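You operate a simulated robot arm through the tools that you are given. There is no shell and no other tool.

The job below is to be done with a simulated robot arm. You get a single attempt, and the scene is never put back.

Task
Shut the bypass, vent the blue test pot, pump it to 2 bar.
Fine: close the vent before the water plunger is used; set the orange slider to 60.

The check looks at the end state, three seconds after you hand in, the way a careful person would. Anything else that was tipped, shoved, dropped, spilled or broken makes it a failure.

Robot
A 6-joint arm with a two-finger gripper, fixed in place. Base frame: the origin is on the floor under the middle of its stand, x ahead of it, y to its left, z up. Lengths are in m, angles in rad, forces in N, time in s.
With the tool pointing down near the work surface it reaches from about 0.12 to 0.68 m from the base axis. Its first joint turns from -1.152 to 1.152 rad. Payload 2.45 kg.
The TCP is the grasp point between the finger pads, 0.03 m short of the fingertips. In the tool frame z runs along the fingers and y along their closing line. The gripper opens to 0.106 m; its body begins 0.079 m behind the TCP.
Orientation is that of the tool frame in the base frame, as [roll, pitch, yaw] about the fixed x, y, z axes, in that order (R = Rz(yaw) Ry(pitch) Rx(roll)). With the fingers straight down and closing along the base's y, the tool's x points along the base's -x, its y along +y and its z along -z.

Tools
- The arm moves only by the tool servo_tool. Its argument "deltas" is a list of rows, each a list of 7 numbers: the shift along the tool's x, y, z in m, then the turn, a rotation vector about the tool's x, y, z in rad, then the opening, from 0 (shut) to 1 (fully open). In form: [[x, y, z, wx, wy, wz, fingers], ...]. A call has 1 to 20 rows; each row shifts and turns the commanded pose from where the row before left it, along the tool's axes as they then stand. A row lasts 0.2 s, in which the tool goes at most 0.05 m and 0.15 rad; a call with a longer step from one row to the next is refused whole, and so is a gripper value outside its range. A pose out of reach is approached as far as the arm can. The call stops where the force on the tool passes 80 N (or 10 N more than at its start, if that is more) or the arm is blocked; 0.2 s more then pass. Each finger travels about 0.153 m/s and halts on what it meets, pressing with about 29 N; the grip force reading is that of the motor and also rises with nothing between the fingers. The clock runs only during rows and for 0.2 s after the last one: add rows that do not move to give the fingers time. The reply holds the time, the measured pose of the TCP, the force on the tool along the base axes, the opening and the grip force, in the units named above and with some noise, with the torque about the TCP (base axes, N m) and any sound that the robot's microphone picked up.
- Cameras (640 x 400 px; columns grow to the right, rows downward): "scene" is fixed at [0.053, 0.4342, 1.3901]; the picture's right is [-0.65, -0.76, 0.00], its down [-0.49, 0.42, -0.76] and it looks along [0.58, -0.50, -0.65] (base axes); focal length 337 px, centre (320, 200). "wrist" rides on the gripper at [0.076, -0.002, -0.106] in the tool frame; the picture's right is [0.02, 1.00, 0.00], its down [-0.78, 0.02, -0.62] and it looks along [-0.62, 0.01, 0.78] (tool axes); focal length 247 px, centre (320, 200). There is no depth. A picture from a camera that has moved, and an enlarged one, comes with that camera's place and axes in the base frame and with its lens. The place of the scene camera against the robot may be out by one fixed shift of up to 0.025 m in any direction.
- get_image(camera): a new picture of that camera. No time passes.
- close_up(camera, box): a new picture of the part [left, top, right, bottom] of that camera's present view, enlarged. No time passes.
- sign_off(): hands the job in; it is judged then, once.

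Nothing tells you positions but the pictures and the camera data. Unless the task says otherwise, let go and move clear before handing in.

The tools are called after ">>>" as a command line: name --pt "numbers of a row" for each row, then --argument value for the rest, lists and objects as JSON in quotes. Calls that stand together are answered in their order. servo_tool: Moves the arm, as the interface text tells. Its arguments: {"type":"object","properties":{"deltas":{"type":"array","items":{"type":"array","items":{"type":"number"}}}},"required":["deltas"]} The other tools are called the same way: get_image (camera) takes a picture; close_up (camera, box) takes an enlarged picture of a part of a camera's view; sign_off () hands the job in.

At the start:

```text
clock: 0.0
tool_pos: [0.3263, 0.0655, 1.1356]
ee_rot: [3.14, 0.003, -3.142]
wrist_force: [0.3, -0.2, 0.0]
moment: [-0.01, -0.03, 0.0]
gripper_width: 0.1061
grasp_force: 0.0
```

scene: 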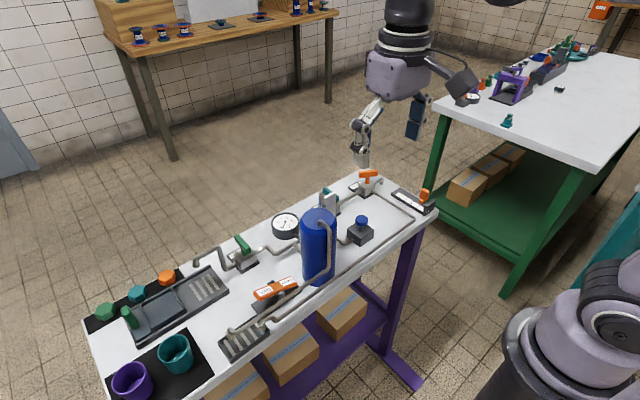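
wrist: 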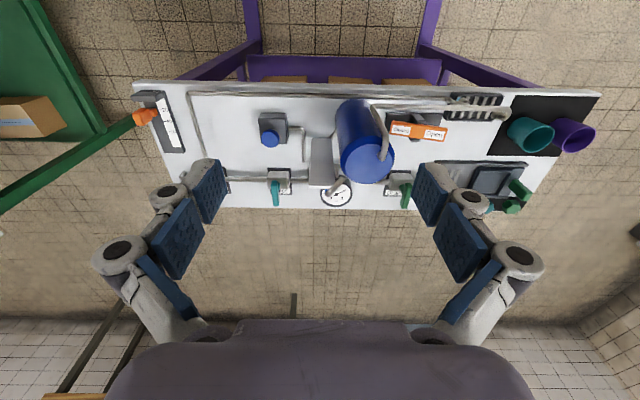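

I see a test bench with a blue pot, gauge, several valves (orange, green, teal), a slider at the one end and a plunger. I'll look closer at each part before moving.

>>> close_up --camera "scene" --box '[300, 150, 450, 250]'

>>> close_up --camera "scene" --box '[180, 210, 350, 320]'

>>> close_up --camera "scene" --box '[80, 250, 280, 400]'

>>> close_up --camera "wrist" --box '[120, 70, 370, 220]'

>>> close_up --camera "wrist" --box '[310, 70, 610, 230]'

```text
4.00 times, centred on (375, 200) of scene
camera zoom: at [0.053, 0.4342, 1.3901], right [-0.65, -0.76, 0.0], down [-0.49, 0.42, -0.76], along [0.58, -0.5, -0.65], focal length 1347 px, centre (100, 200)
```

zoom: 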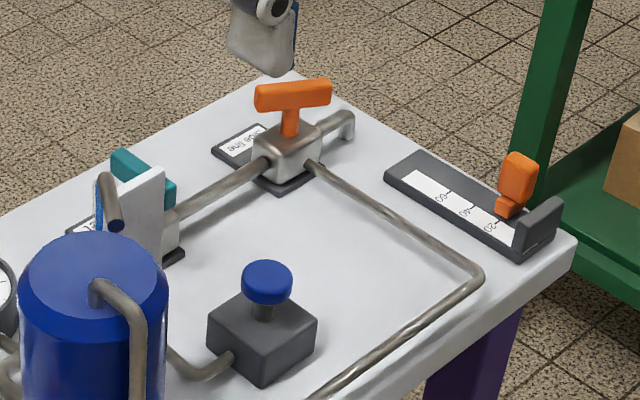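

```text
3.64 times, centred on (265, 265) of scene
camera zoom: at [0.053, 0.4342, 1.3901], right [-0.65, -0.76, 0.0], down [-0.49, 0.42, -0.76], along [0.58, -0.5, -0.65], focal length 1225 px, centre (520, -36)
```

zoom: 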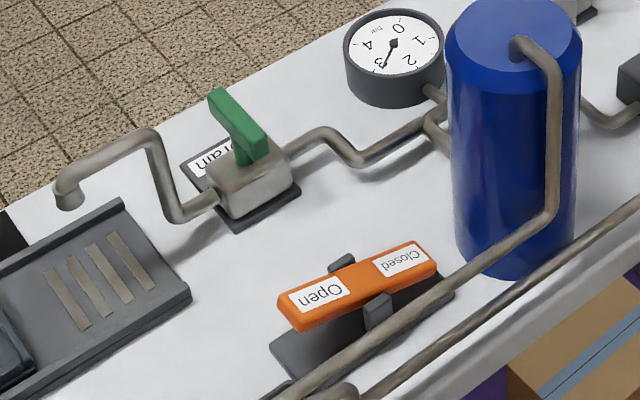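

```text
2.67 times, centred on (180, 325) of scene
camera zoom: at [0.053, 0.4342, 1.3901], right [-0.65, -0.76, 0.0], down [-0.49, 0.42, -0.76], along [0.58, -0.5, -0.65], focal length 898 px, centre (693, -133)
```

zoom: 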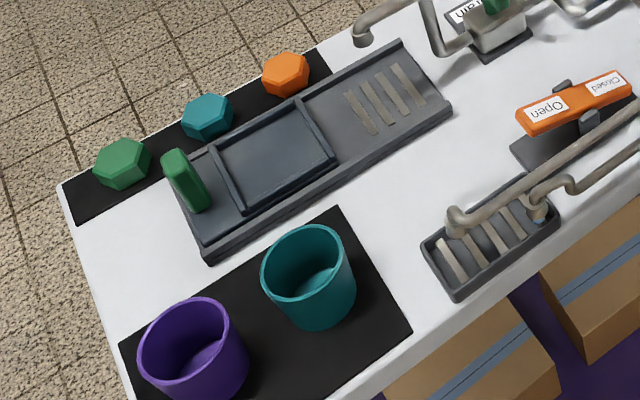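

```text
2.56 times, centred on (245, 145) of wrist
camera zoom: at [0.2501, 0.0636, 1.2418], right [-0.02, 1.0, 0.0], down [0.78, 0.02, 0.62], along [0.62, 0.01, -0.78], focal length 632 px, centre (512, 341)
```

zoom: 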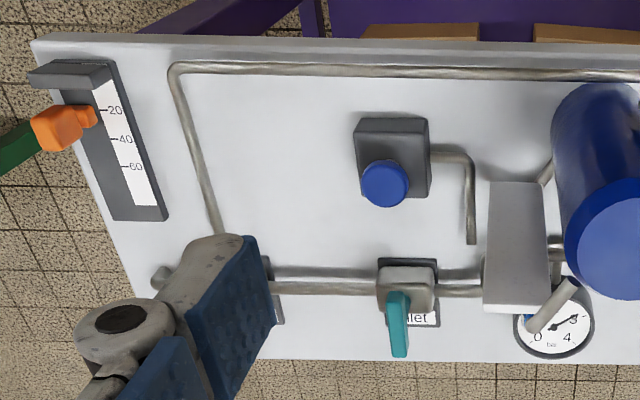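

```text
2.13 times, centred on (460, 150) of wrist
camera zoom: at [0.2501, 0.0636, 1.2418], right [-0.02, 1.0, 0.0], down [0.78, 0.02, 0.62], along [0.62, 0.01, -0.78], focal length 527 px, centre (21, 307)
```

zoom: 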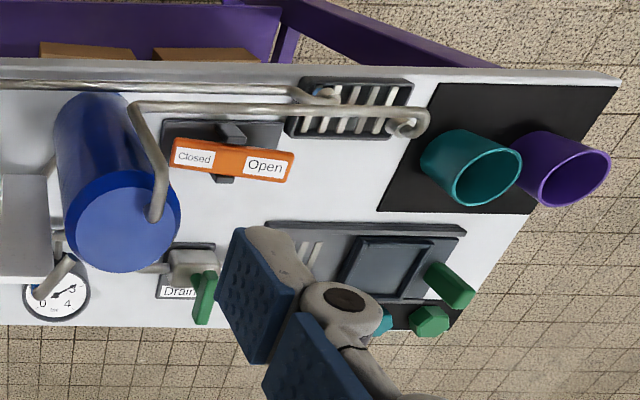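

The bench top seems to be about z≈0.8, running from y≈-0.25 to 0.54, with the valves towards its far edge. I'll move the wrist camera sideways at the same height so I can read the labels and measure positions from several views.

>>> servo_tool --pt "0.019 -0.041 0 0 0 0 1" --pt "0.019 -0.041 0 0 0 0 1" --pt "0.019 -0.041 0 0 0 0 1" --pt "0.019 -0.042 0 0 0 0 1" --pt "0 0 0 0 0 0 1"

>>> get_image --camera "wrist"

>>> get_image --camera "scene"

```text
clock: 1.2
tool_pos: [0.2529, -0.101, 1.1383]
ee_rot: [3.141, 0.003, 3.141]
wrist_force: [0.1, 1.1, -0.3]
moment: [0.0, 0.01, -0.02]
gripper_width: 0.106
grasp_force: 0.1
```

```text
taken
camera wrist: at [0.1766, -0.1026, 1.2433], right [-0.02, 1.0, 0.0], down [0.78, 0.02, 0.62], along [0.62, 0.01, -0.78], focal length 247 px, centre (320, 200)
```

wrist: 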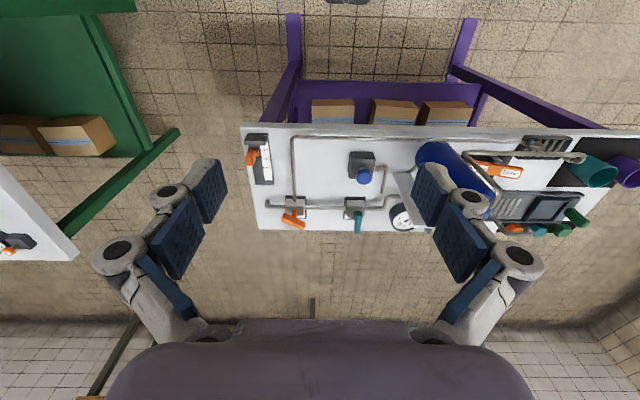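

```text
taken
```

scene: 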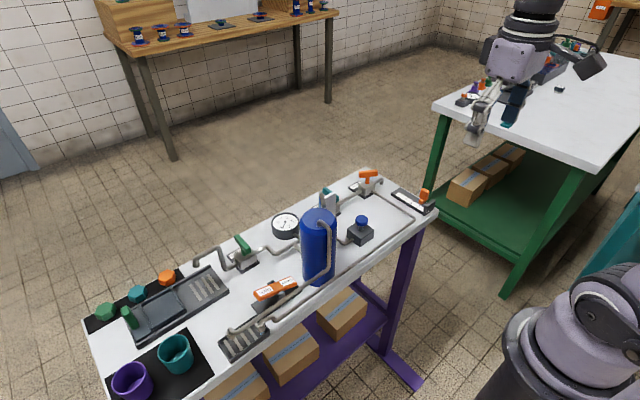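

>>> close_up --camera "wrist" --box '[230, 110, 430, 240]'

>>> close_up --camera "wrist" --box '[240, 170, 340, 240]'

>>> close_up --camera "wrist" --box '[230, 120, 310, 200]'

>>> close_up --camera "wrist" --box '[330, 140, 430, 240]'

>>> close_up --camera "scene" --box '[260, 190, 360, 250]'

>>> close_up --camera "scene" --box '[310, 160, 390, 220]'

>>> close_up --camera "scene" --box '[380, 170, 440, 220]'

```text
3.08 times, centred on (330, 175) of wrist
camera zoom: at [0.1766, -0.1026, 1.2433], right [-0.02, 1.0, 0.0], down [0.78, 0.02, 0.62], along [0.62, 0.01, -0.78], focal length 760 px, centre (289, 277)
```

zoom: 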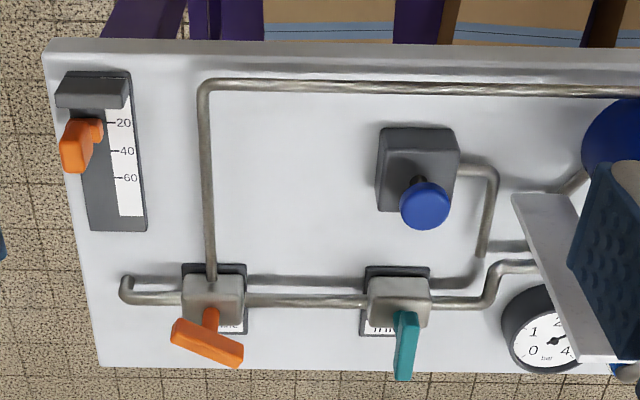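

```text
5.71 times, centred on (290, 205) of wrist
camera zoom: at [0.1766, -0.1026, 1.2433], right [-0.02, 1.0, 0.0], down [0.78, 0.02, 0.62], along [0.62, 0.01, -0.78], focal length 1411 px, centre (491, 171)
```

zoom: 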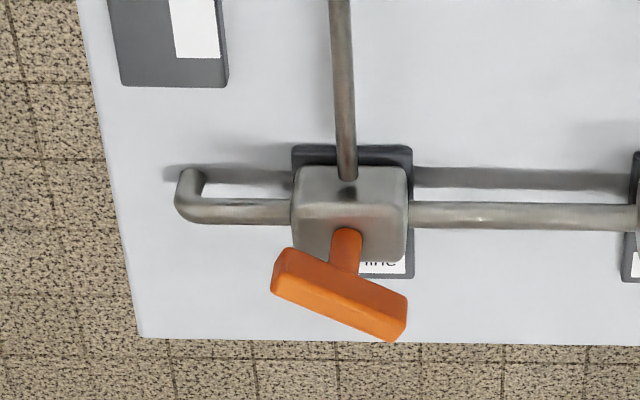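

```text
5.00 times, centred on (270, 160) of wrist
camera zoom: at [0.1766, -0.1026, 1.2433], right [-0.02, 1.0, 0.0], down [0.78, 0.02, 0.62], along [0.62, 0.01, -0.78], focal length 1235 px, centre (570, 400)
```

zoom: 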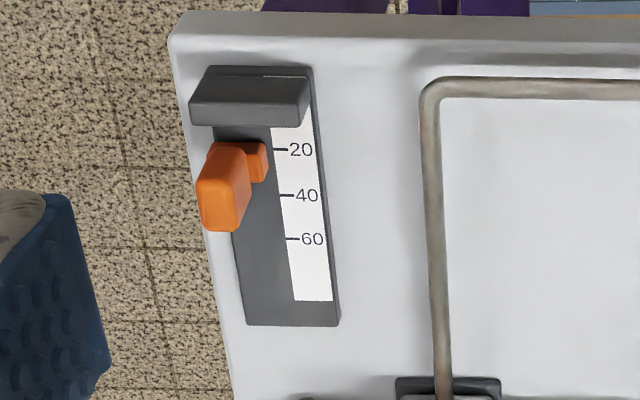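

```text
4.00 times, centred on (380, 190) of wrist
camera zoom: at [0.1766, -0.1026, 1.2433], right [-0.02, 1.0, 0.0], down [0.78, 0.02, 0.62], along [0.62, 0.01, -0.78], focal length 988 px, centre (80, 240)
```

zoom: 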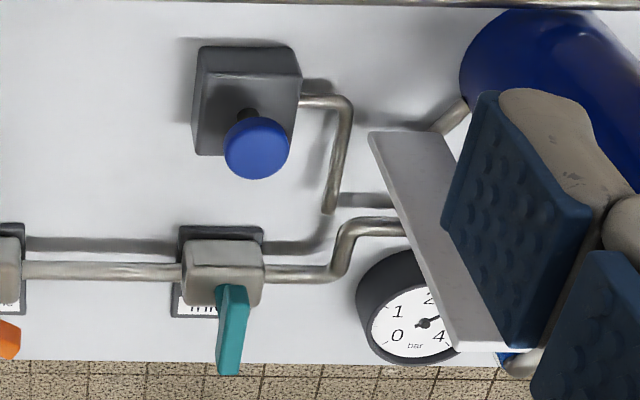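

```text
6.40 times, centred on (310, 220) of scene
camera zoom: at [0.053, 0.4342, 1.3901], right [-0.65, -0.76, 0.0], down [-0.49, 0.42, -0.76], along [0.58, -0.5, -0.65], focal length 2156 px, centre (384, 72)
```

zoom: 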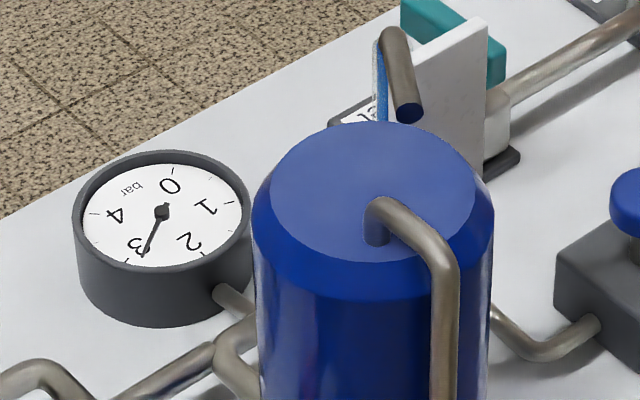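

```text
6.67 times, centred on (350, 190) of scene
camera zoom: at [0.053, 0.4342, 1.3901], right [-0.65, -0.76, 0.0], down [-0.49, 0.42, -0.76], along [0.58, -0.5, -0.65], focal length 2246 px, centre (120, 267)
```

zoom: 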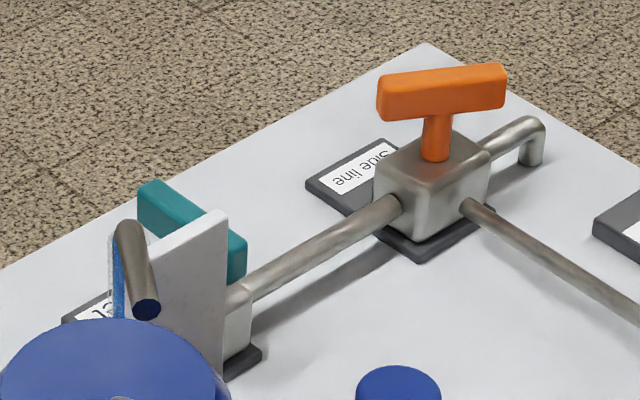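

```text
8.00 times, centred on (410, 195) of scene
camera zoom: at [0.053, 0.4342, 1.3901], right [-0.65, -0.76, 0.0], down [-0.49, 0.42, -0.76], along [0.58, -0.5, -0.65], focal length 2695 px, centre (-400, 240)
```

zoom: 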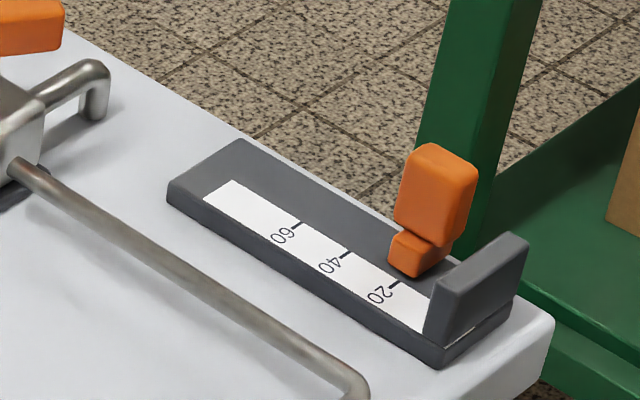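

The labels are readable now: the orange T-handle is "Side line", which is the bypass and is partly turned. Teal is "Inlet", green is "Drain", the gauge reads about 3 bar, and the slider sits just past 20. A white plate with a grey rod stands near the gauge, so I'll view it from another place.

>>> servo_tool --pt "0 0.045 0 0 0 0 1" --pt "0 0.045 0 0 0 0 1" --pt "0 0.045 0 0 0 0 1" --pt "0 0.045 0 0 0 0 1" --pt "0 0 0 0 0 0 1"

>>> get_image --camera "wrist"

>>> close_up --camera "wrist" --box '[200, 110, 360, 230]'

>>> close_up --camera "wrist" --box '[300, 110, 420, 210]'

>>> close_up --camera "wrist" --box '[380, 110, 540, 230]'

```text
clock: 2.4
tool_pos: [0.2484, 0.0785, 1.1369]
ee_rot: [-3.141, 0.002, 3.138]
wrist_force: [-0.1, 0.9, -0.8]
moment: [0.04, -0.03, -0.01]
gripper_width: 0.1059
grasp_force: 0.1
```

```text
taken
camera wrist: at [0.1719, 0.0762, 1.2432], right [-0.02, 1.0, 0.0], down [0.78, 0.02, 0.62], along [0.62, 0.01, -0.78], focal length 247 px, centre (320, 200)
```

wrist: 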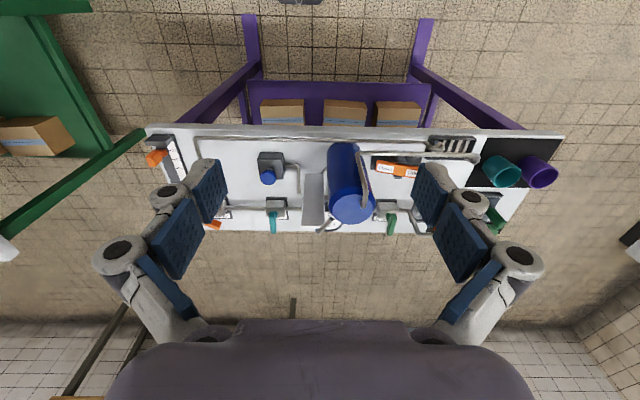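

```text
3.33 times, centred on (280, 170) of wrist
camera zoom: at [0.1719, 0.0762, 1.2432], right [-0.02, 1.0, 0.0], down [0.78, 0.02, 0.62], along [0.62, 0.01, -0.78], focal length 823 px, centre (453, 300)
```

zoom: 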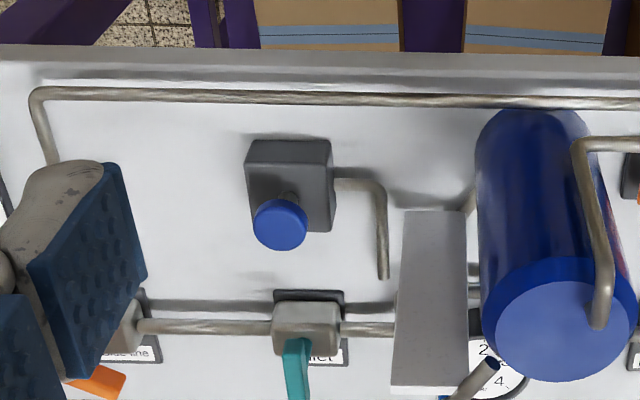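

```text
4.00 times, centred on (360, 160) of wrist
camera zoom: at [0.1719, 0.0762, 1.2432], right [-0.02, 1.0, 0.0], down [0.78, 0.02, 0.62], along [0.62, 0.01, -0.78], focal length 988 px, centre (160, 360)
```

zoom: 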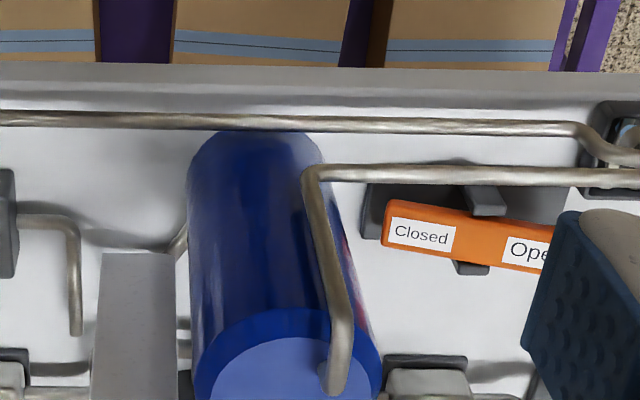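

```text
3.33 times, centred on (460, 170) of wrist
camera zoom: at [0.1719, 0.0762, 1.2432], right [-0.02, 1.0, 0.0], down [0.78, 0.02, 0.62], along [0.62, 0.01, -0.78], focal length 823 px, centre (-147, 300)
```

zoom: 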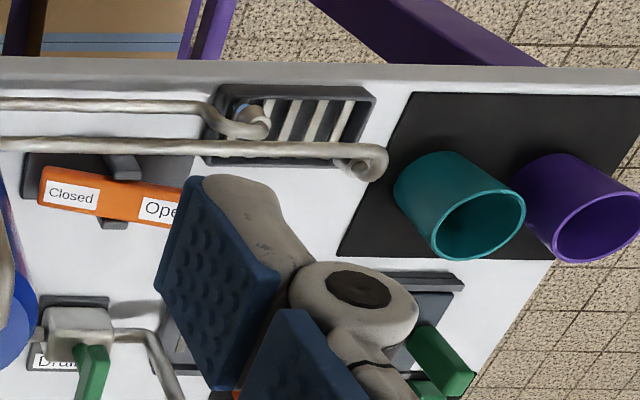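

>>> close_up --camera "scene" --box '[310, 180, 350, 210]'

>>> close_up --camera "scene" --box '[270, 200, 330, 240]'

>>> close_up --camera "scene" --box '[240, 260, 310, 310]'

>>> close_up --camera "scene" --box '[330, 200, 390, 250]'

>>> close_up --camera "scene" --box '[185, 220, 275, 285]'

```text
13.33 times, centred on (330, 195) of scene
camera zoom: at [0.053, 0.4342, 1.3901], right [-0.65, -0.76, 0.0], down [-0.49, 0.42, -0.76], along [0.58, -0.5, -0.65], focal length 4491 px, centre (187, 267)
```

zoom: 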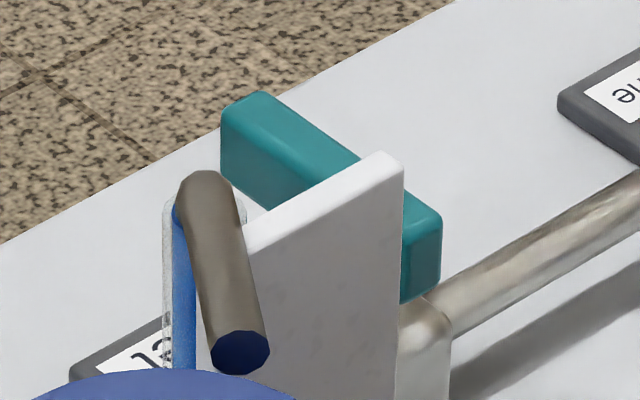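

```text
10.00 times, centred on (300, 220) of scene
camera zoom: at [0.053, 0.4342, 1.3901], right [-0.65, -0.76, 0.0], down [-0.49, 0.42, -0.76], along [0.58, -0.5, -0.65], focal length 3368 px, centre (520, 0)
```

zoom: 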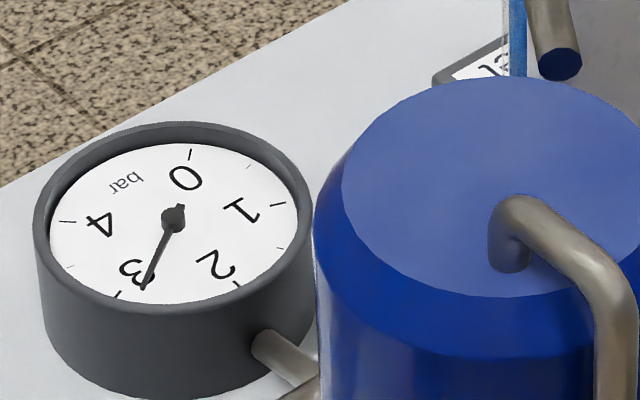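

```text
8.00 times, centred on (275, 285) of scene
camera zoom: at [0.053, 0.4342, 1.3901], right [-0.65, -0.76, 0.0], down [-0.49, 0.42, -0.76], along [0.58, -0.5, -0.65], focal length 2695 px, centre (680, -480)
```

zoom: 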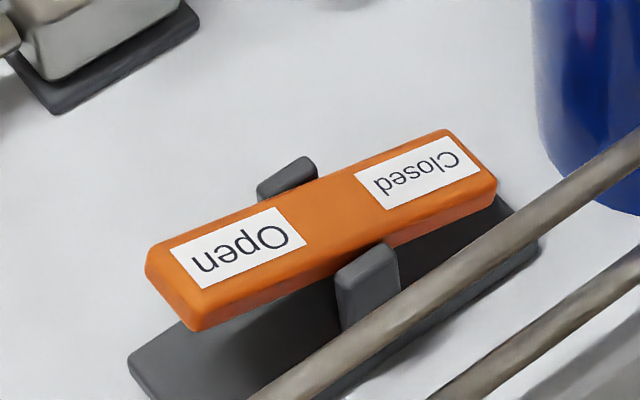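

```text
8.00 times, centred on (360, 225) of scene
camera zoom: at [0.053, 0.4342, 1.3901], right [-0.65, -0.76, 0.0], down [-0.49, 0.42, -0.76], along [0.58, -0.5, -0.65], focal length 2695 px, centre (0, 0)
```

zoom: 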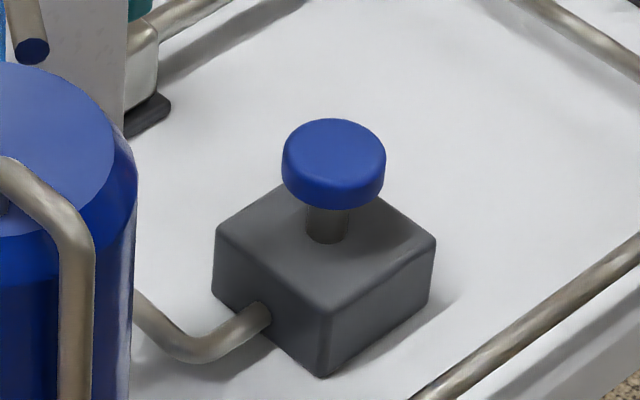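

```text
6.15 times, centred on (230, 252) of scene
camera zoom: at [0.053, 0.4342, 1.3901], right [-0.65, -0.76, 0.0], down [-0.49, 0.42, -0.76], along [0.58, -0.5, -0.65], focal length 2073 px, centre (874, -123)
```

zoom: 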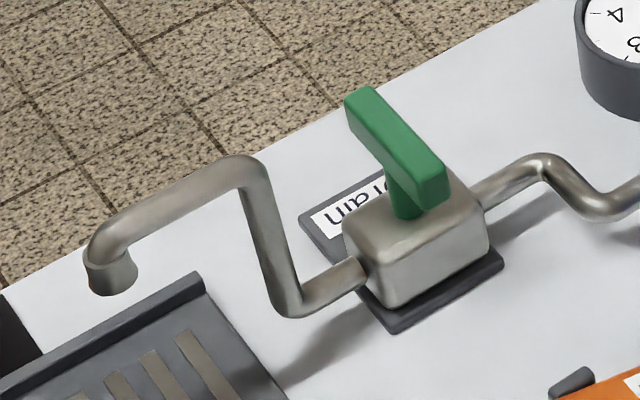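

I make the blue plunger cap to be at about (0.427, -0.016, 0.857) and the pot at (0.41, 0.13) with its top near z 0.96. The vent rocker lies along y at x≈0.413, y 0.19–0.28. The gauge shows 3 bar, and the white plate only holds a sight glass. Next I'll look at the bypass handle from closer.

>>> servo_tool --pt "-0.0217 -0.0298 0.0153 0 0 0 1" --pt "-0.0217 -0.0298 0.0153 0 0 0 1" --pt "-0.0217 -0.0298 0.0153 0 0 0 1" --pt "-0.0217 -0.0298 0.0153 0 0 0 1" --pt "-0.0217 -0.0298 0.0153 0 0 0 1" --pt "-0.0217 -0.0298 0.0153 0 0 0 1" --pt "-0.0217 -0.0298 0.0153 0 0 0 1" --pt "0 0 0 0 0 0 1"

>>> get_image --camera "wrist"

>>> close_up --camera "wrist" --box '[220, 100, 420, 240]'

>>> close_up --camera "wrist" --box '[130, 40, 250, 160]'

```text
clock: 4.2
tool_pos: [0.4022, -0.127, 1.0296]
ee_rot: [-3.142, 0.001, -3.14]
wrist_force: [-1.0, -0.3, -0.5]
moment: [0.0, 0.0, 0.0]
gripper_width: 0.106
grasp_force: 0.1
```

```text
taken
camera wrist: at [0.3257, -0.1295, 1.1341], right [-0.02, 1.0, 0.0], down [0.78, 0.02, 0.62], along [0.62, 0.01, -0.78], focal length 247 px, centre (320, 200)
```

wrist: 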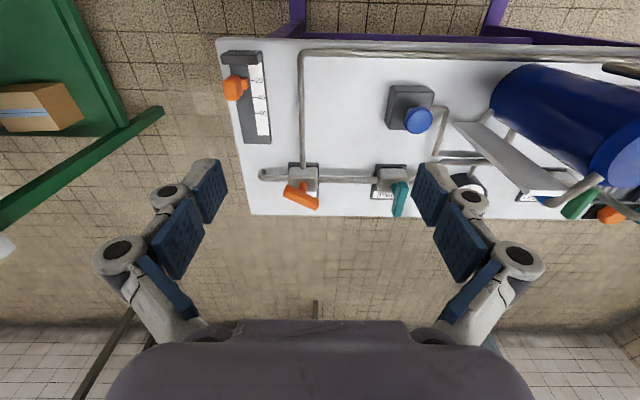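

```text
2.86 times, centred on (320, 170) of wrist
camera zoom: at [0.3257, -0.1295, 1.1341], right [-0.02, 1.0, 0.0], down [0.78, 0.02, 0.62], along [0.62, 0.01, -0.78], focal length 706 px, centre (320, 286)
```

zoom: 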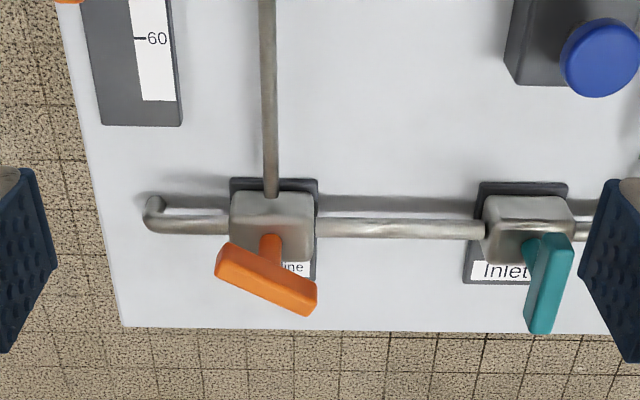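

```text
3.33 times, centred on (190, 100) of wrist
camera zoom: at [0.3257, -0.1295, 1.1341], right [-0.02, 1.0, 0.0], down [0.78, 0.02, 0.62], along [0.62, 0.01, -0.78], focal length 823 px, centre (753, 533)
```

zoom: 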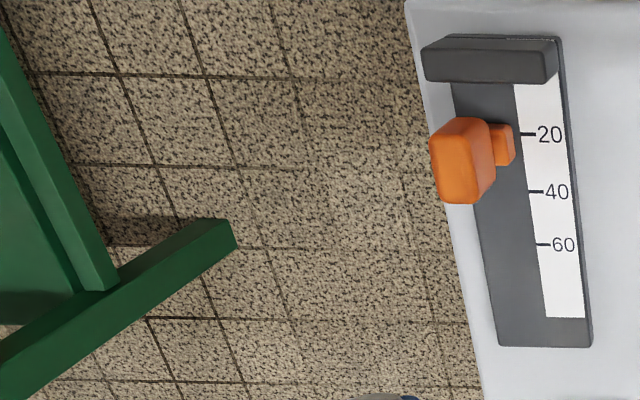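

The bypass handle appears to be at about (0.52, -0.15, 0.87–0.88), turned roughly 30° off its pipe. I'll take two more views from either side to fix its height and angle before I grip it.

>>> servo_tool --pt "0 -0.0425 0 0 0 0 1" --pt "0 -0.0425 0 0 0 0 1" --pt "0 0 0 0 0 0 1"

>>> close_up --camera "wrist" --box '[230, 60, 410, 220]'

>>> close_up --camera "wrist" --box '[320, 150, 420, 220]'

>>> close_up --camera "wrist" --box '[240, 40, 340, 140]'

>>> servo_tool --pt "0 0.0475 0 0 0 0 1" --pt "0 0.0475 0 0 0 0 1" --pt "0 0.0475 0 0 0 0 1" --pt "0 0 0 0 0 0 1"

>>> close_up --camera "wrist" --box '[230, 60, 410, 220]'

>>> close_up --camera "wrist" --box '[230, 150, 330, 220]'

>>> close_up --camera "wrist" --box '[310, 150, 410, 220]'

```text
clock: 5.0
tool_pos: [0.4024, -0.2123, 1.0287]
ee_rot: [3.141, 0.002, 3.14]
wrist_force: [-0.4, -0.6, -0.9]
moment: [-0.02, 0.02, 0.0]
gripper_width: 0.1064
grasp_force: 0.1
```

```text
2.50 times, centred on (320, 140) of wrist
camera zoom: at [0.326, -0.2149, 1.1342], right [-0.02, 1.0, 0.0], down [0.78, 0.02, 0.62], along [0.62, 0.01, -0.78], focal length 617 px, centre (320, 350)
```

zoom: 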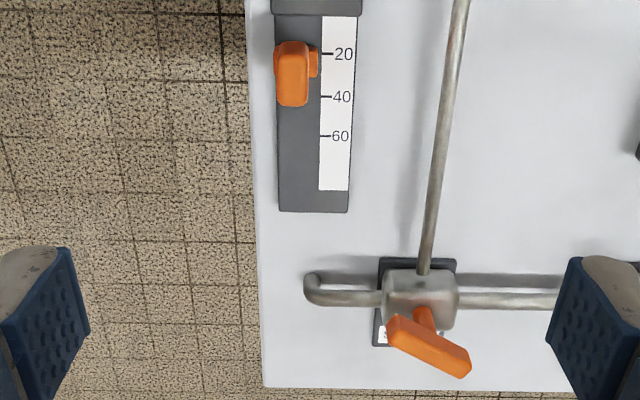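

```text
5.71 times, centred on (370, 185) of wrist
camera zoom: at [0.326, -0.2149, 1.1342], right [-0.02, 1.0, 0.0], down [0.78, 0.02, 0.62], along [0.62, 0.01, -0.78], focal length 1411 px, centre (34, 286)
```

zoom: 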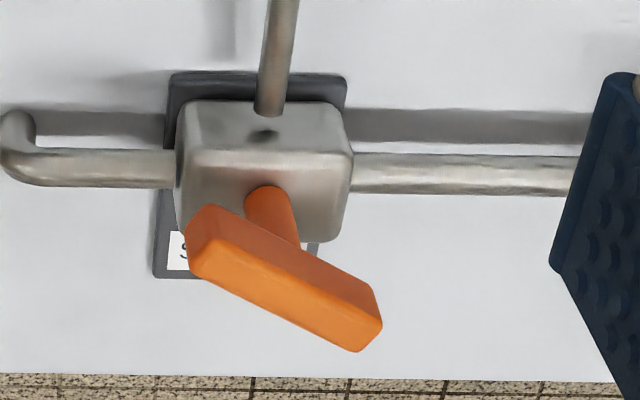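

```text
4.00 times, centred on (290, 90) of wrist
camera zoom: at [0.326, -0.2149, 1.1342], right [-0.02, 1.0, 0.0], down [0.78, 0.02, 0.62], along [0.62, 0.01, -0.78], focal length 988 px, centre (440, 640)
```

zoom: 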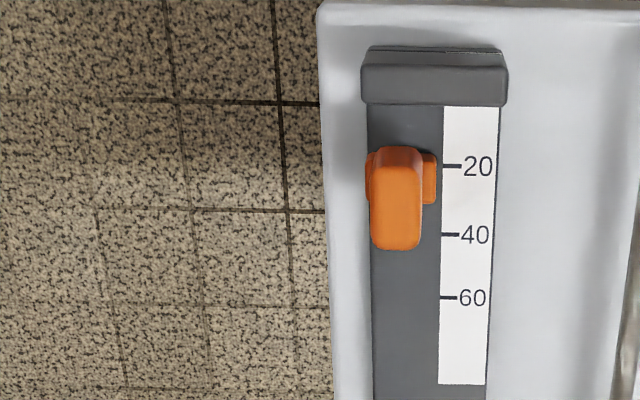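

```text
clock: 6.0
tool_pos: [0.402, -0.0716, 1.0285]
ee_rot: [3.141, 0.001, 3.141]
wrist_force: [0.0, -0.3, -0.8]
moment: [0.02, 0.01, 0.01]
gripper_width: 0.1061
grasp_force: 0.1
```

```text
2.50 times, centred on (320, 140) of wrist
camera zoom: at [0.3265, -0.0738, 1.1342], right [-0.02, 1.0, 0.0], down [0.78, 0.02, 0.62], along [0.62, 0.01, -0.78], focal length 617 px, centre (320, 350)
```

zoom: 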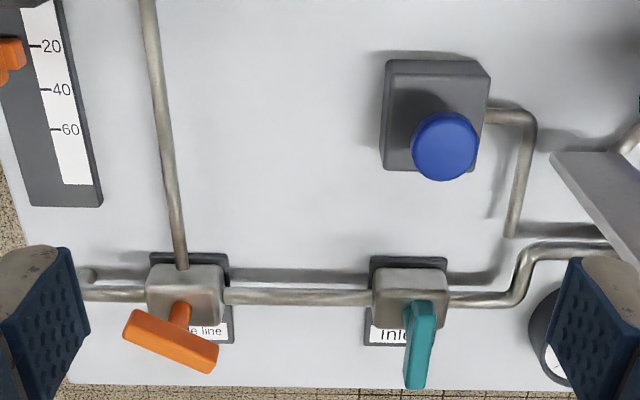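

```text
5.71 times, centred on (280, 185) of wrist
camera zoom: at [0.3265, -0.0738, 1.1342], right [-0.02, 1.0, 0.0], down [0.78, 0.02, 0.62], along [0.62, 0.01, -0.78], focal length 1411 px, centre (549, 286)
```

zoom: 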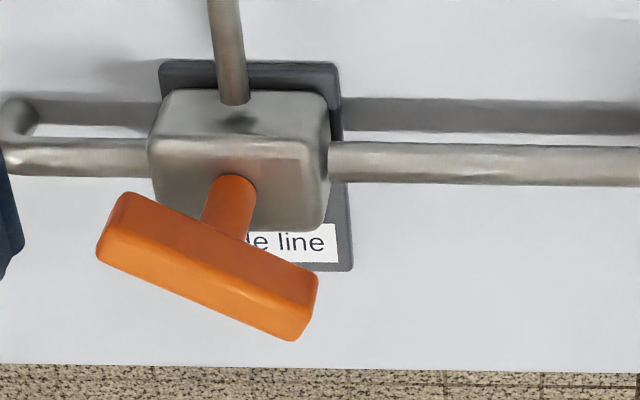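

```text
5.71 times, centred on (360, 185) of wrist
camera zoom: at [0.3265, -0.0738, 1.1342], right [-0.02, 1.0, 0.0], down [0.78, 0.02, 0.62], along [0.62, 0.01, -0.78], focal length 1411 px, centre (91, 286)
```

zoom: 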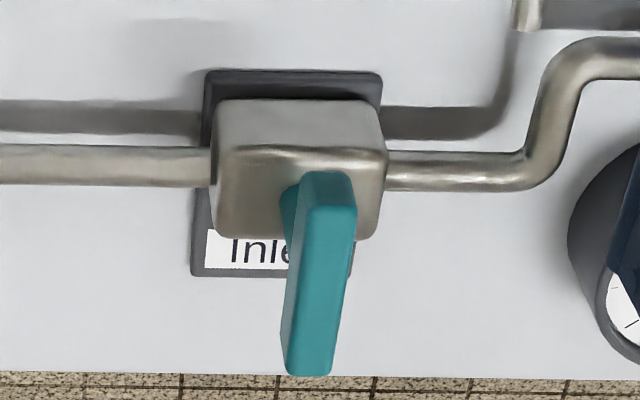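

Closed handles (Inlet, Drain) lie across their pipes. The Side line stem sits at about (0.535, -0.152), with its bar top at z≈0.873 and the bar 27° off the pipe. I'll move above it and turn the gripper so it closes across the bar.

>>> servo_tool --pt "-0.033 -0.02 0.0 0 0 0 0.7" --pt "-0.033 -0.02 0.0 0 0 0 0.7" --pt "-0.033 -0.02 0.015 0 0 0 0.7" --pt "-0.034 -0.0204 0.015 0 0 0 0.7" --pt "0 0 0.02 0 0 -0.136 0.7" --pt "0 0 0.02 0 0 -0.136 0.7" --pt "0 0 0 0 0 -0.136 0.7" --pt "0 0 0 0 0 -0.136 0.7" --pt "0 0 0 0 0 -0.136 0.7" --pt "0 0 0 0 0 -0.136 0.7" --pt "0 0 0 0 0 -0.136 0.7" --pt "0 0 0 0 0 -0.136 0.7" --pt "0 0 0 0 0 0 0.7"

>>> get_image --camera "wrist"

>>> get_image --camera "scene"

>>> close_up --camera "scene" --box '[300, 100, 450, 220]'

```text
clock: 8.8
tool_pos: [0.5354, -0.1522, 0.9584]
ee_rot: [-3.139, 0.0, -2.053]
wrist_force: [-0.1, 0.2, -0.4]
moment: [0.0, -0.01, -0.01]
gripper_width: 0.0741
grasp_force: 0.1
```

```text
taken
camera wrist: at [0.5019, -0.2206, 1.0654], right [-0.9, 0.44, 0.0], down [0.35, 0.7, 0.62], along [0.28, 0.56, -0.78], focal length 247 px, centre (320, 200)
```

wrist: 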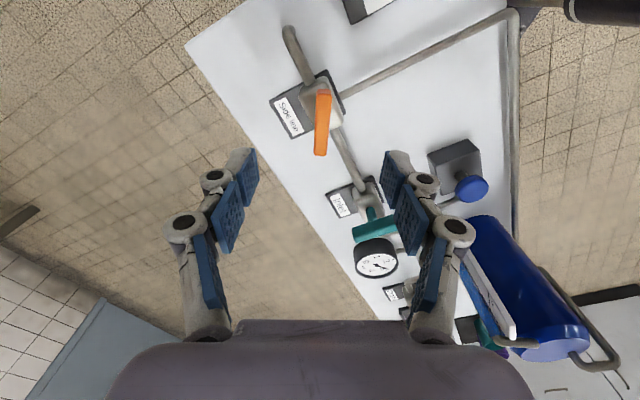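

```text
taken
```

scene: 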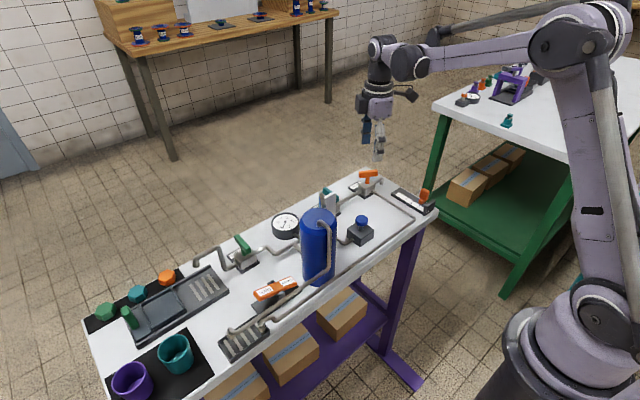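

```text
3.33 times, centred on (375, 160) of scene
camera zoom: at [0.053, 0.4342, 1.3901], right [-0.65, -0.76, 0.0], down [-0.49, 0.42, -0.76], along [0.58, -0.5, -0.65], focal length 1123 px, centre (137, 333)
```

zoom: 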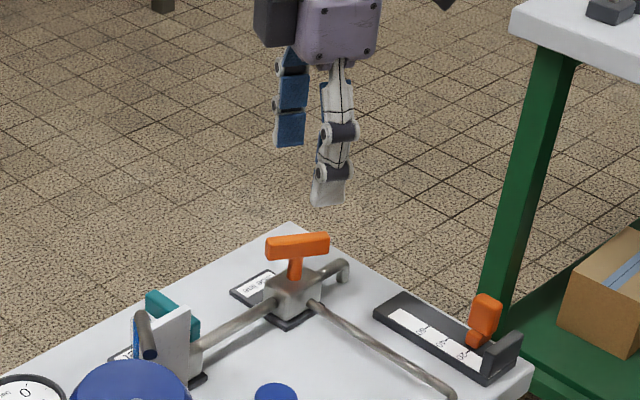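

The bar is centred and square between the open fingers in the wrist view. I'll go straight down to z≈0.874 so the tips stay above the valve block.

>>> servo_tool --pt "0 0 0.02 0 0 0 0.7" --pt "0 0 0.02 0 0 0 0.7" --pt "0 0 0.02 0 0 0 0.7" --pt "0 0 0.014 0 0 0 0.7" --pt "0 0 0.01 0 0 0 0.7" --pt "0 0 0 0 0 0 0.7"

>>> get_image --camera "wrist"

>>> close_up --camera "scene" --box '[330, 130, 410, 210]'

```text
clock: 10.2
tool_pos: [0.5358, -0.1512, 0.8733]
ee_rot: [-3.14, 0.0, -2.054]
wrist_force: [-0.5, 0.2, 0.9]
moment: [0.01, -0.02, 0.01]
gripper_width: 0.0741
grasp_force: 0.1
```

```text
taken
camera wrist: at [0.5016, -0.2196, 0.9814], right [-0.9, 0.45, 0.0], down [0.35, 0.7, 0.62], along [0.28, 0.56, -0.78], focal length 247 px, centre (320, 200)
```

wrist: 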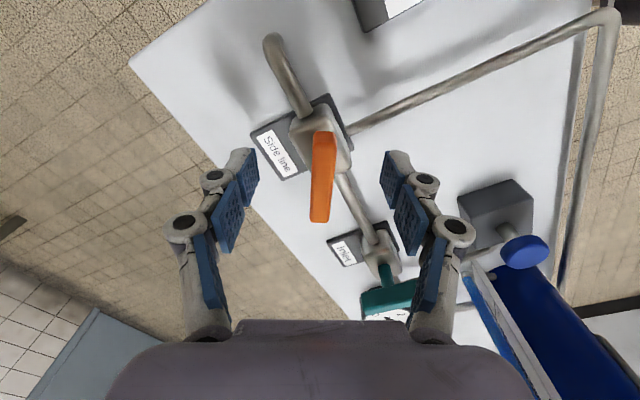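

```text
5.00 times, centred on (370, 170) of scene
camera zoom: at [0.053, 0.4342, 1.3901], right [-0.65, -0.76, 0.0], down [-0.49, 0.42, -0.76], along [0.58, -0.5, -0.65], focal length 1684 px, centre (70, 350)
```

zoom: 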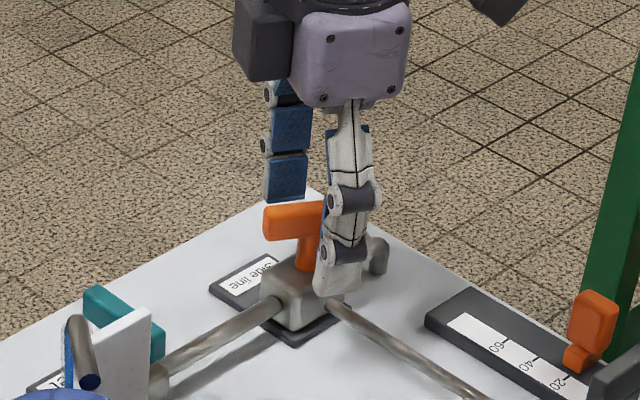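

The fingers straddle the bar with no contact, so I'll close them.

>>> servo_tool --pt "0 0 0 0 0 0 0.4" --pt "0 0 0 0 0 0 0.2" --pt "0 0 0 0 0 0 0" --pt "0 0 0 0 0 0 0"

>>> close_up --camera "wrist" --box '[220, 100, 420, 240]'

```text
clock: 11.2
tool_pos: [0.5351, -0.1517, 0.8747]
ee_rot: [-3.14, 0.0, -2.055]
wrist_force: [-9.1, 3.5, -3.3]
moment: [0.16, 0.25, -0.02]
gripper_width: 0.0117
grasp_force: 38.9
```

```text
2.86 times, centred on (320, 170) of wrist
camera zoom: at [0.501, -0.2193, 0.9816], right [-0.9, 0.45, 0.0], down [0.35, 0.7, 0.62], along [0.28, 0.56, -0.78], focal length 706 px, centre (320, 286)
```

zoom: 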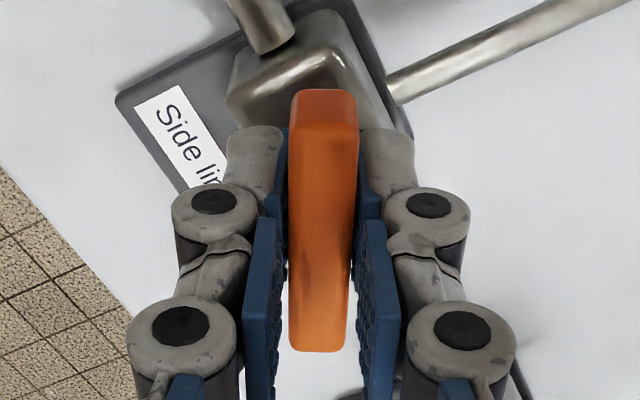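

The bar is held. I'll turn it clockwise seen from above (positive about the tool's z), starting with half the turn and checking the torque.

>>> servo_tool --pt "0 0 0 0 0 0.08 0" --pt "0 0 0 0 0 0.08 0" --pt "0 0 0 0 0 0.08 0" --pt "0 0 0 0 0 0.08 0" --pt "0 0 0 0 0 0.08 0" --pt "0 0 0 0 0 0.08 0" --pt "0 0 0 0 0 0 0"

>>> close_up --camera "wrist" --box '[220, 100, 420, 240]'

```text
clock: 12.8
tool_pos: [0.5337, -0.1516, 0.8749]
ee_rot: [3.139, -0.001, -2.536]
wrist_force: [-17.8, 11.5, -12.4]
moment: [0.73, -0.35, 0.02]
gripper_width: 0.0116
grasp_force: 38.7
```

```text
2.86 times, centred on (320, 170) of wrist
camera zoom: at [0.4734, -0.1959, 0.9817], right [-0.59, 0.81, 0.0], down [0.64, 0.46, 0.62], along [0.5, 0.37, -0.78], focal length 706 px, centre (320, 286)
```

zoom: 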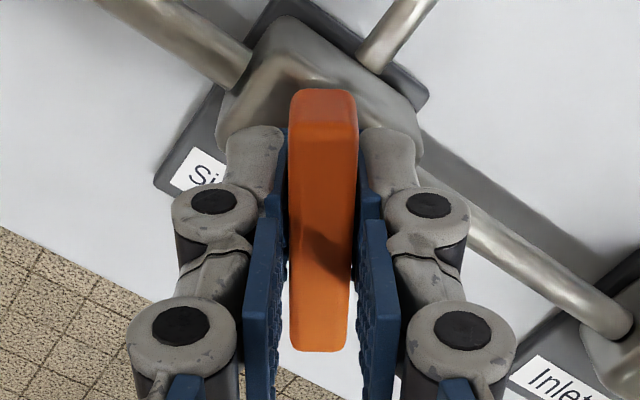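

The handle follows and the side force is modest. I'll ease the tool about 2 mm toward the stem and finish the turn until the bar lies across the pipe.

>>> servo_tool --pt "0.0006 0.0015 0 0 0 0.08 0" --pt "0 0 0 0 0 0.08 0" --pt "0 0 0 0 0 0.08 0" --pt "0 0 0 0 0 0.08 0" --pt "0 0 0 0 0 0.08 0" --pt "0 0 0 0 0 0.08 0" --pt "0 0 0 0 0 0 0"

>>> close_up --camera "wrist" --box '[220, 100, 420, 240]'

```text
clock: 14.4
tool_pos: [0.5341, -0.1497, 0.8749]
ee_rot: [-3.14, 0.002, -3.014]
wrist_force: [-3.1, 3.7, 0.7]
moment: [0.08, 0.38, 0.02]
gripper_width: 0.0115
grasp_force: 38.5
```

```text
2.86 times, centred on (320, 170) of wrist
camera zoom: at [0.4588, -0.1617, 0.9815], right [-0.15, 0.99, 0.0], down [0.77, 0.12, 0.62], along [0.62, 0.09, -0.78], focal length 706 px, centre (320, 286)
```

zoom: 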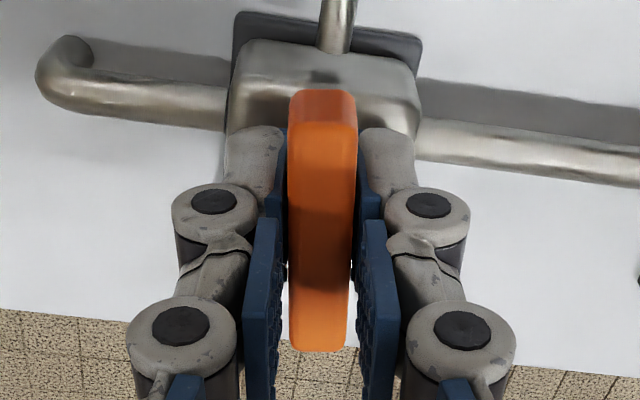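

About 7° remains, so I'll finish it in small steps and watch the torque for a stop.

>>> servo_tool --pt "0 0 0 0 0 0.04 0" --pt "0 0 0 0 0 0.04 0" --pt "0 0 0 0 0 0.04 0" --pt "0 0 0 0 0 0.02 0" --pt "0 0 0 0 0 0 0"

>>> close_up --camera "wrist" --box '[220, 100, 420, 240]'

```text
clock: 15.6
tool_pos: [0.5341, -0.1499, 0.8756]
ee_rot: [3.14, 0.004, 3.129]
wrist_force: [-0.5, 6.0, 8.7]
moment: [0.15, -0.29, 0.23]
gripper_width: 0.0118
grasp_force: 38.5
```

```text
2.86 times, centred on (320, 170) of wrist
camera zoom: at [0.458, -0.1513, 0.9814], right [-0.01, 1.0, 0.0], down [0.78, 0.01, 0.62], along [0.62, 0.01, -0.78], focal length 706 px, centre (320, 286)
```

zoom: 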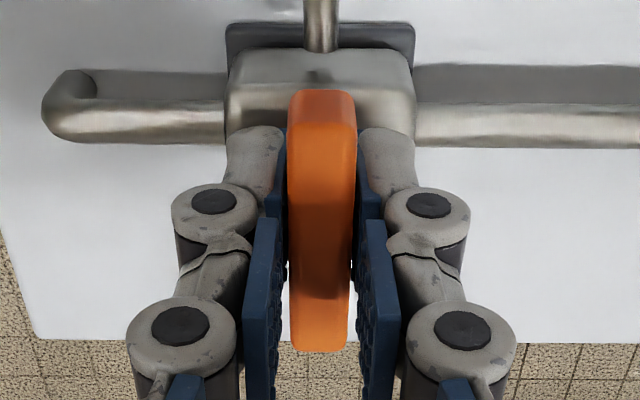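

The torque rises right at 90°, so the handle is across the pipe and at its stop. I'll let go and lift straight up.

>>> servo_tool --pt "0 0 0 0 0 0 0.2" --pt "0 0 0 0 0 0 0.5" --pt "0 0 0 0 0 0 0.7" --pt "0 0 0 0 0 0 0.7" --pt "0 0 -0.03 0 0 0 0.7" --pt "0 0 -0.04 0 0 0 0.7" --pt "0 0 -0.04 0 0 0 1" --pt "0 0 -0.04 0 0 0 1" --pt "0 0 0 0 0 0 1"

>>> get_image --camera "wrist"

>>> close_up --camera "scene" --box '[310, 150, 410, 220]'

>>> close_up --camera "scene" --box '[270, 200, 330, 240]'

```text
clock: 17.6
tool_pos: [0.533, -0.151, 1.0257]
ee_rot: [3.141, 0.003, 3.128]
wrist_force: [0.0, -0.4, -0.3]
moment: [-0.03, -0.02, 0.02]
gripper_width: 0.1059
grasp_force: 0.1
```

```text
taken
camera wrist: at [0.4574, -0.1519, 1.1316], right [-0.01, 1.0, 0.0], down [0.78, 0.01, 0.62], along [0.62, 0.01, -0.78], focal length 247 px, centre (320, 200)
```

wrist: 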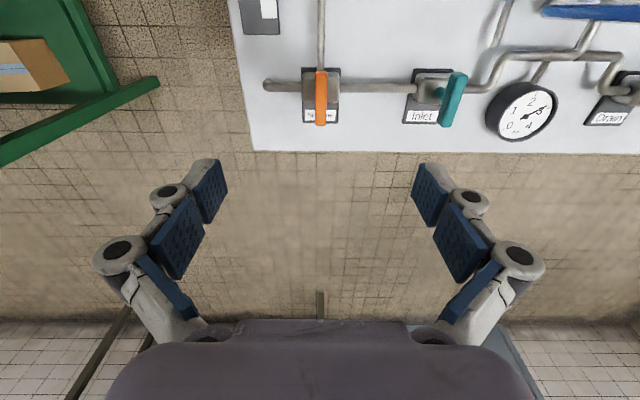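

```text
5.71 times, centred on (360, 185) of scene
camera zoom: at [0.053, 0.4342, 1.3901], right [-0.65, -0.76, 0.0], down [-0.49, 0.42, -0.76], along [0.58, -0.5, -0.65], focal length 1925 px, centre (91, 286)
```

zoom: 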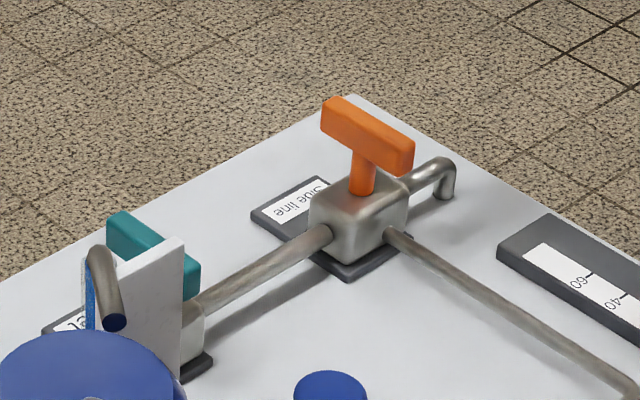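

```text
10.00 times, centred on (300, 220) of scene
camera zoom: at [0.053, 0.4342, 1.3901], right [-0.65, -0.76, 0.0], down [-0.49, 0.42, -0.76], along [0.58, -0.5, -0.65], focal length 3368 px, centre (520, 0)
```

zoom: 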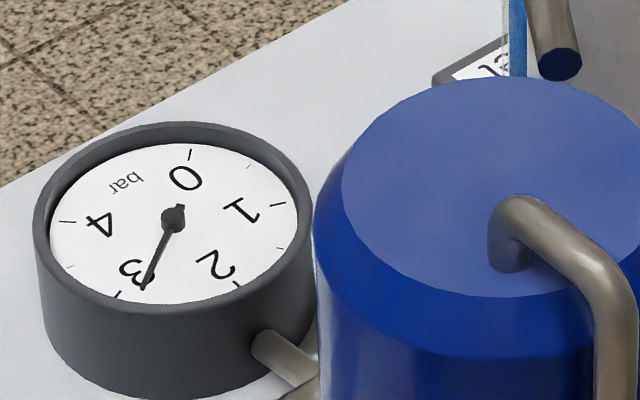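

The bypass is shut, with its bar parallel to the closed Inlet handle, and the pot still holds 3 bar. Next is the slider, so I'll move to look at it from closer up.

>>> servo_tool --pt "0.0388 -0.0132 0 0 0 -0.0136 1" --pt "0.0388 -0.0132 0 0 0 0 1" --pt "0.0388 -0.0132 0 0 0 0 1" --pt "0.0388 -0.0132 0 0 0 0 1" --pt "0.0388 -0.0132 0 0 0 0 1" --pt "0.0388 -0.0132 0.01 0 0 0 1" --pt "0 0 0 0 0 0 1"

>>> get_image --camera "wrist"

>>> close_up --camera "wrist" --box '[270, 100, 370, 240]'

```text
clock: 19.2
tool_pos: [0.3008, -0.2307, 1.0137]
ee_rot: [3.141, 0.001, -3.14]
wrist_force: [0.8, 0.2, -0.6]
moment: [0.01, -0.03, 0.03]
gripper_width: 0.1062
grasp_force: 0.0
```

```text
taken
camera wrist: at [0.2254, -0.2328, 1.1194], right [-0.02, 1.0, 0.0], down [0.78, 0.02, 0.62], along [0.62, 0.01, -0.78], focal length 247 px, centre (320, 200)
```

wrist: 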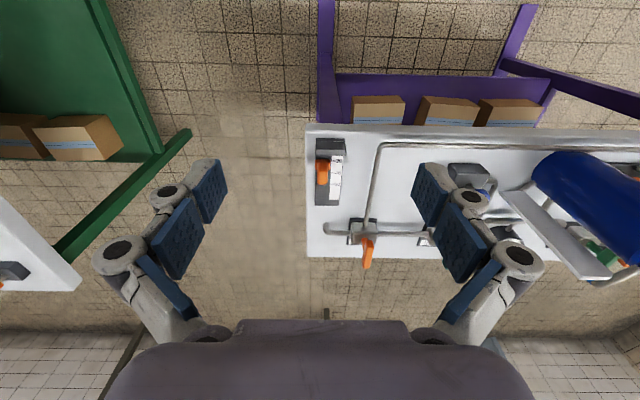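

```text
2.86 times, centred on (320, 170) of wrist
camera zoom: at [0.2254, -0.2328, 1.1194], right [-0.02, 1.0, 0.0], down [0.78, 0.02, 0.62], along [0.62, 0.01, -0.78], focal length 706 px, centre (320, 286)
```

zoom: 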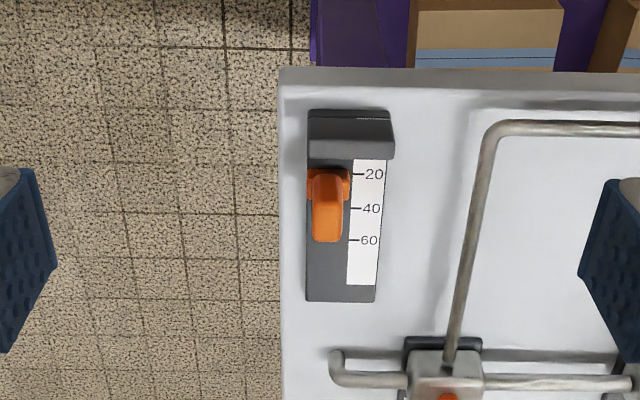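

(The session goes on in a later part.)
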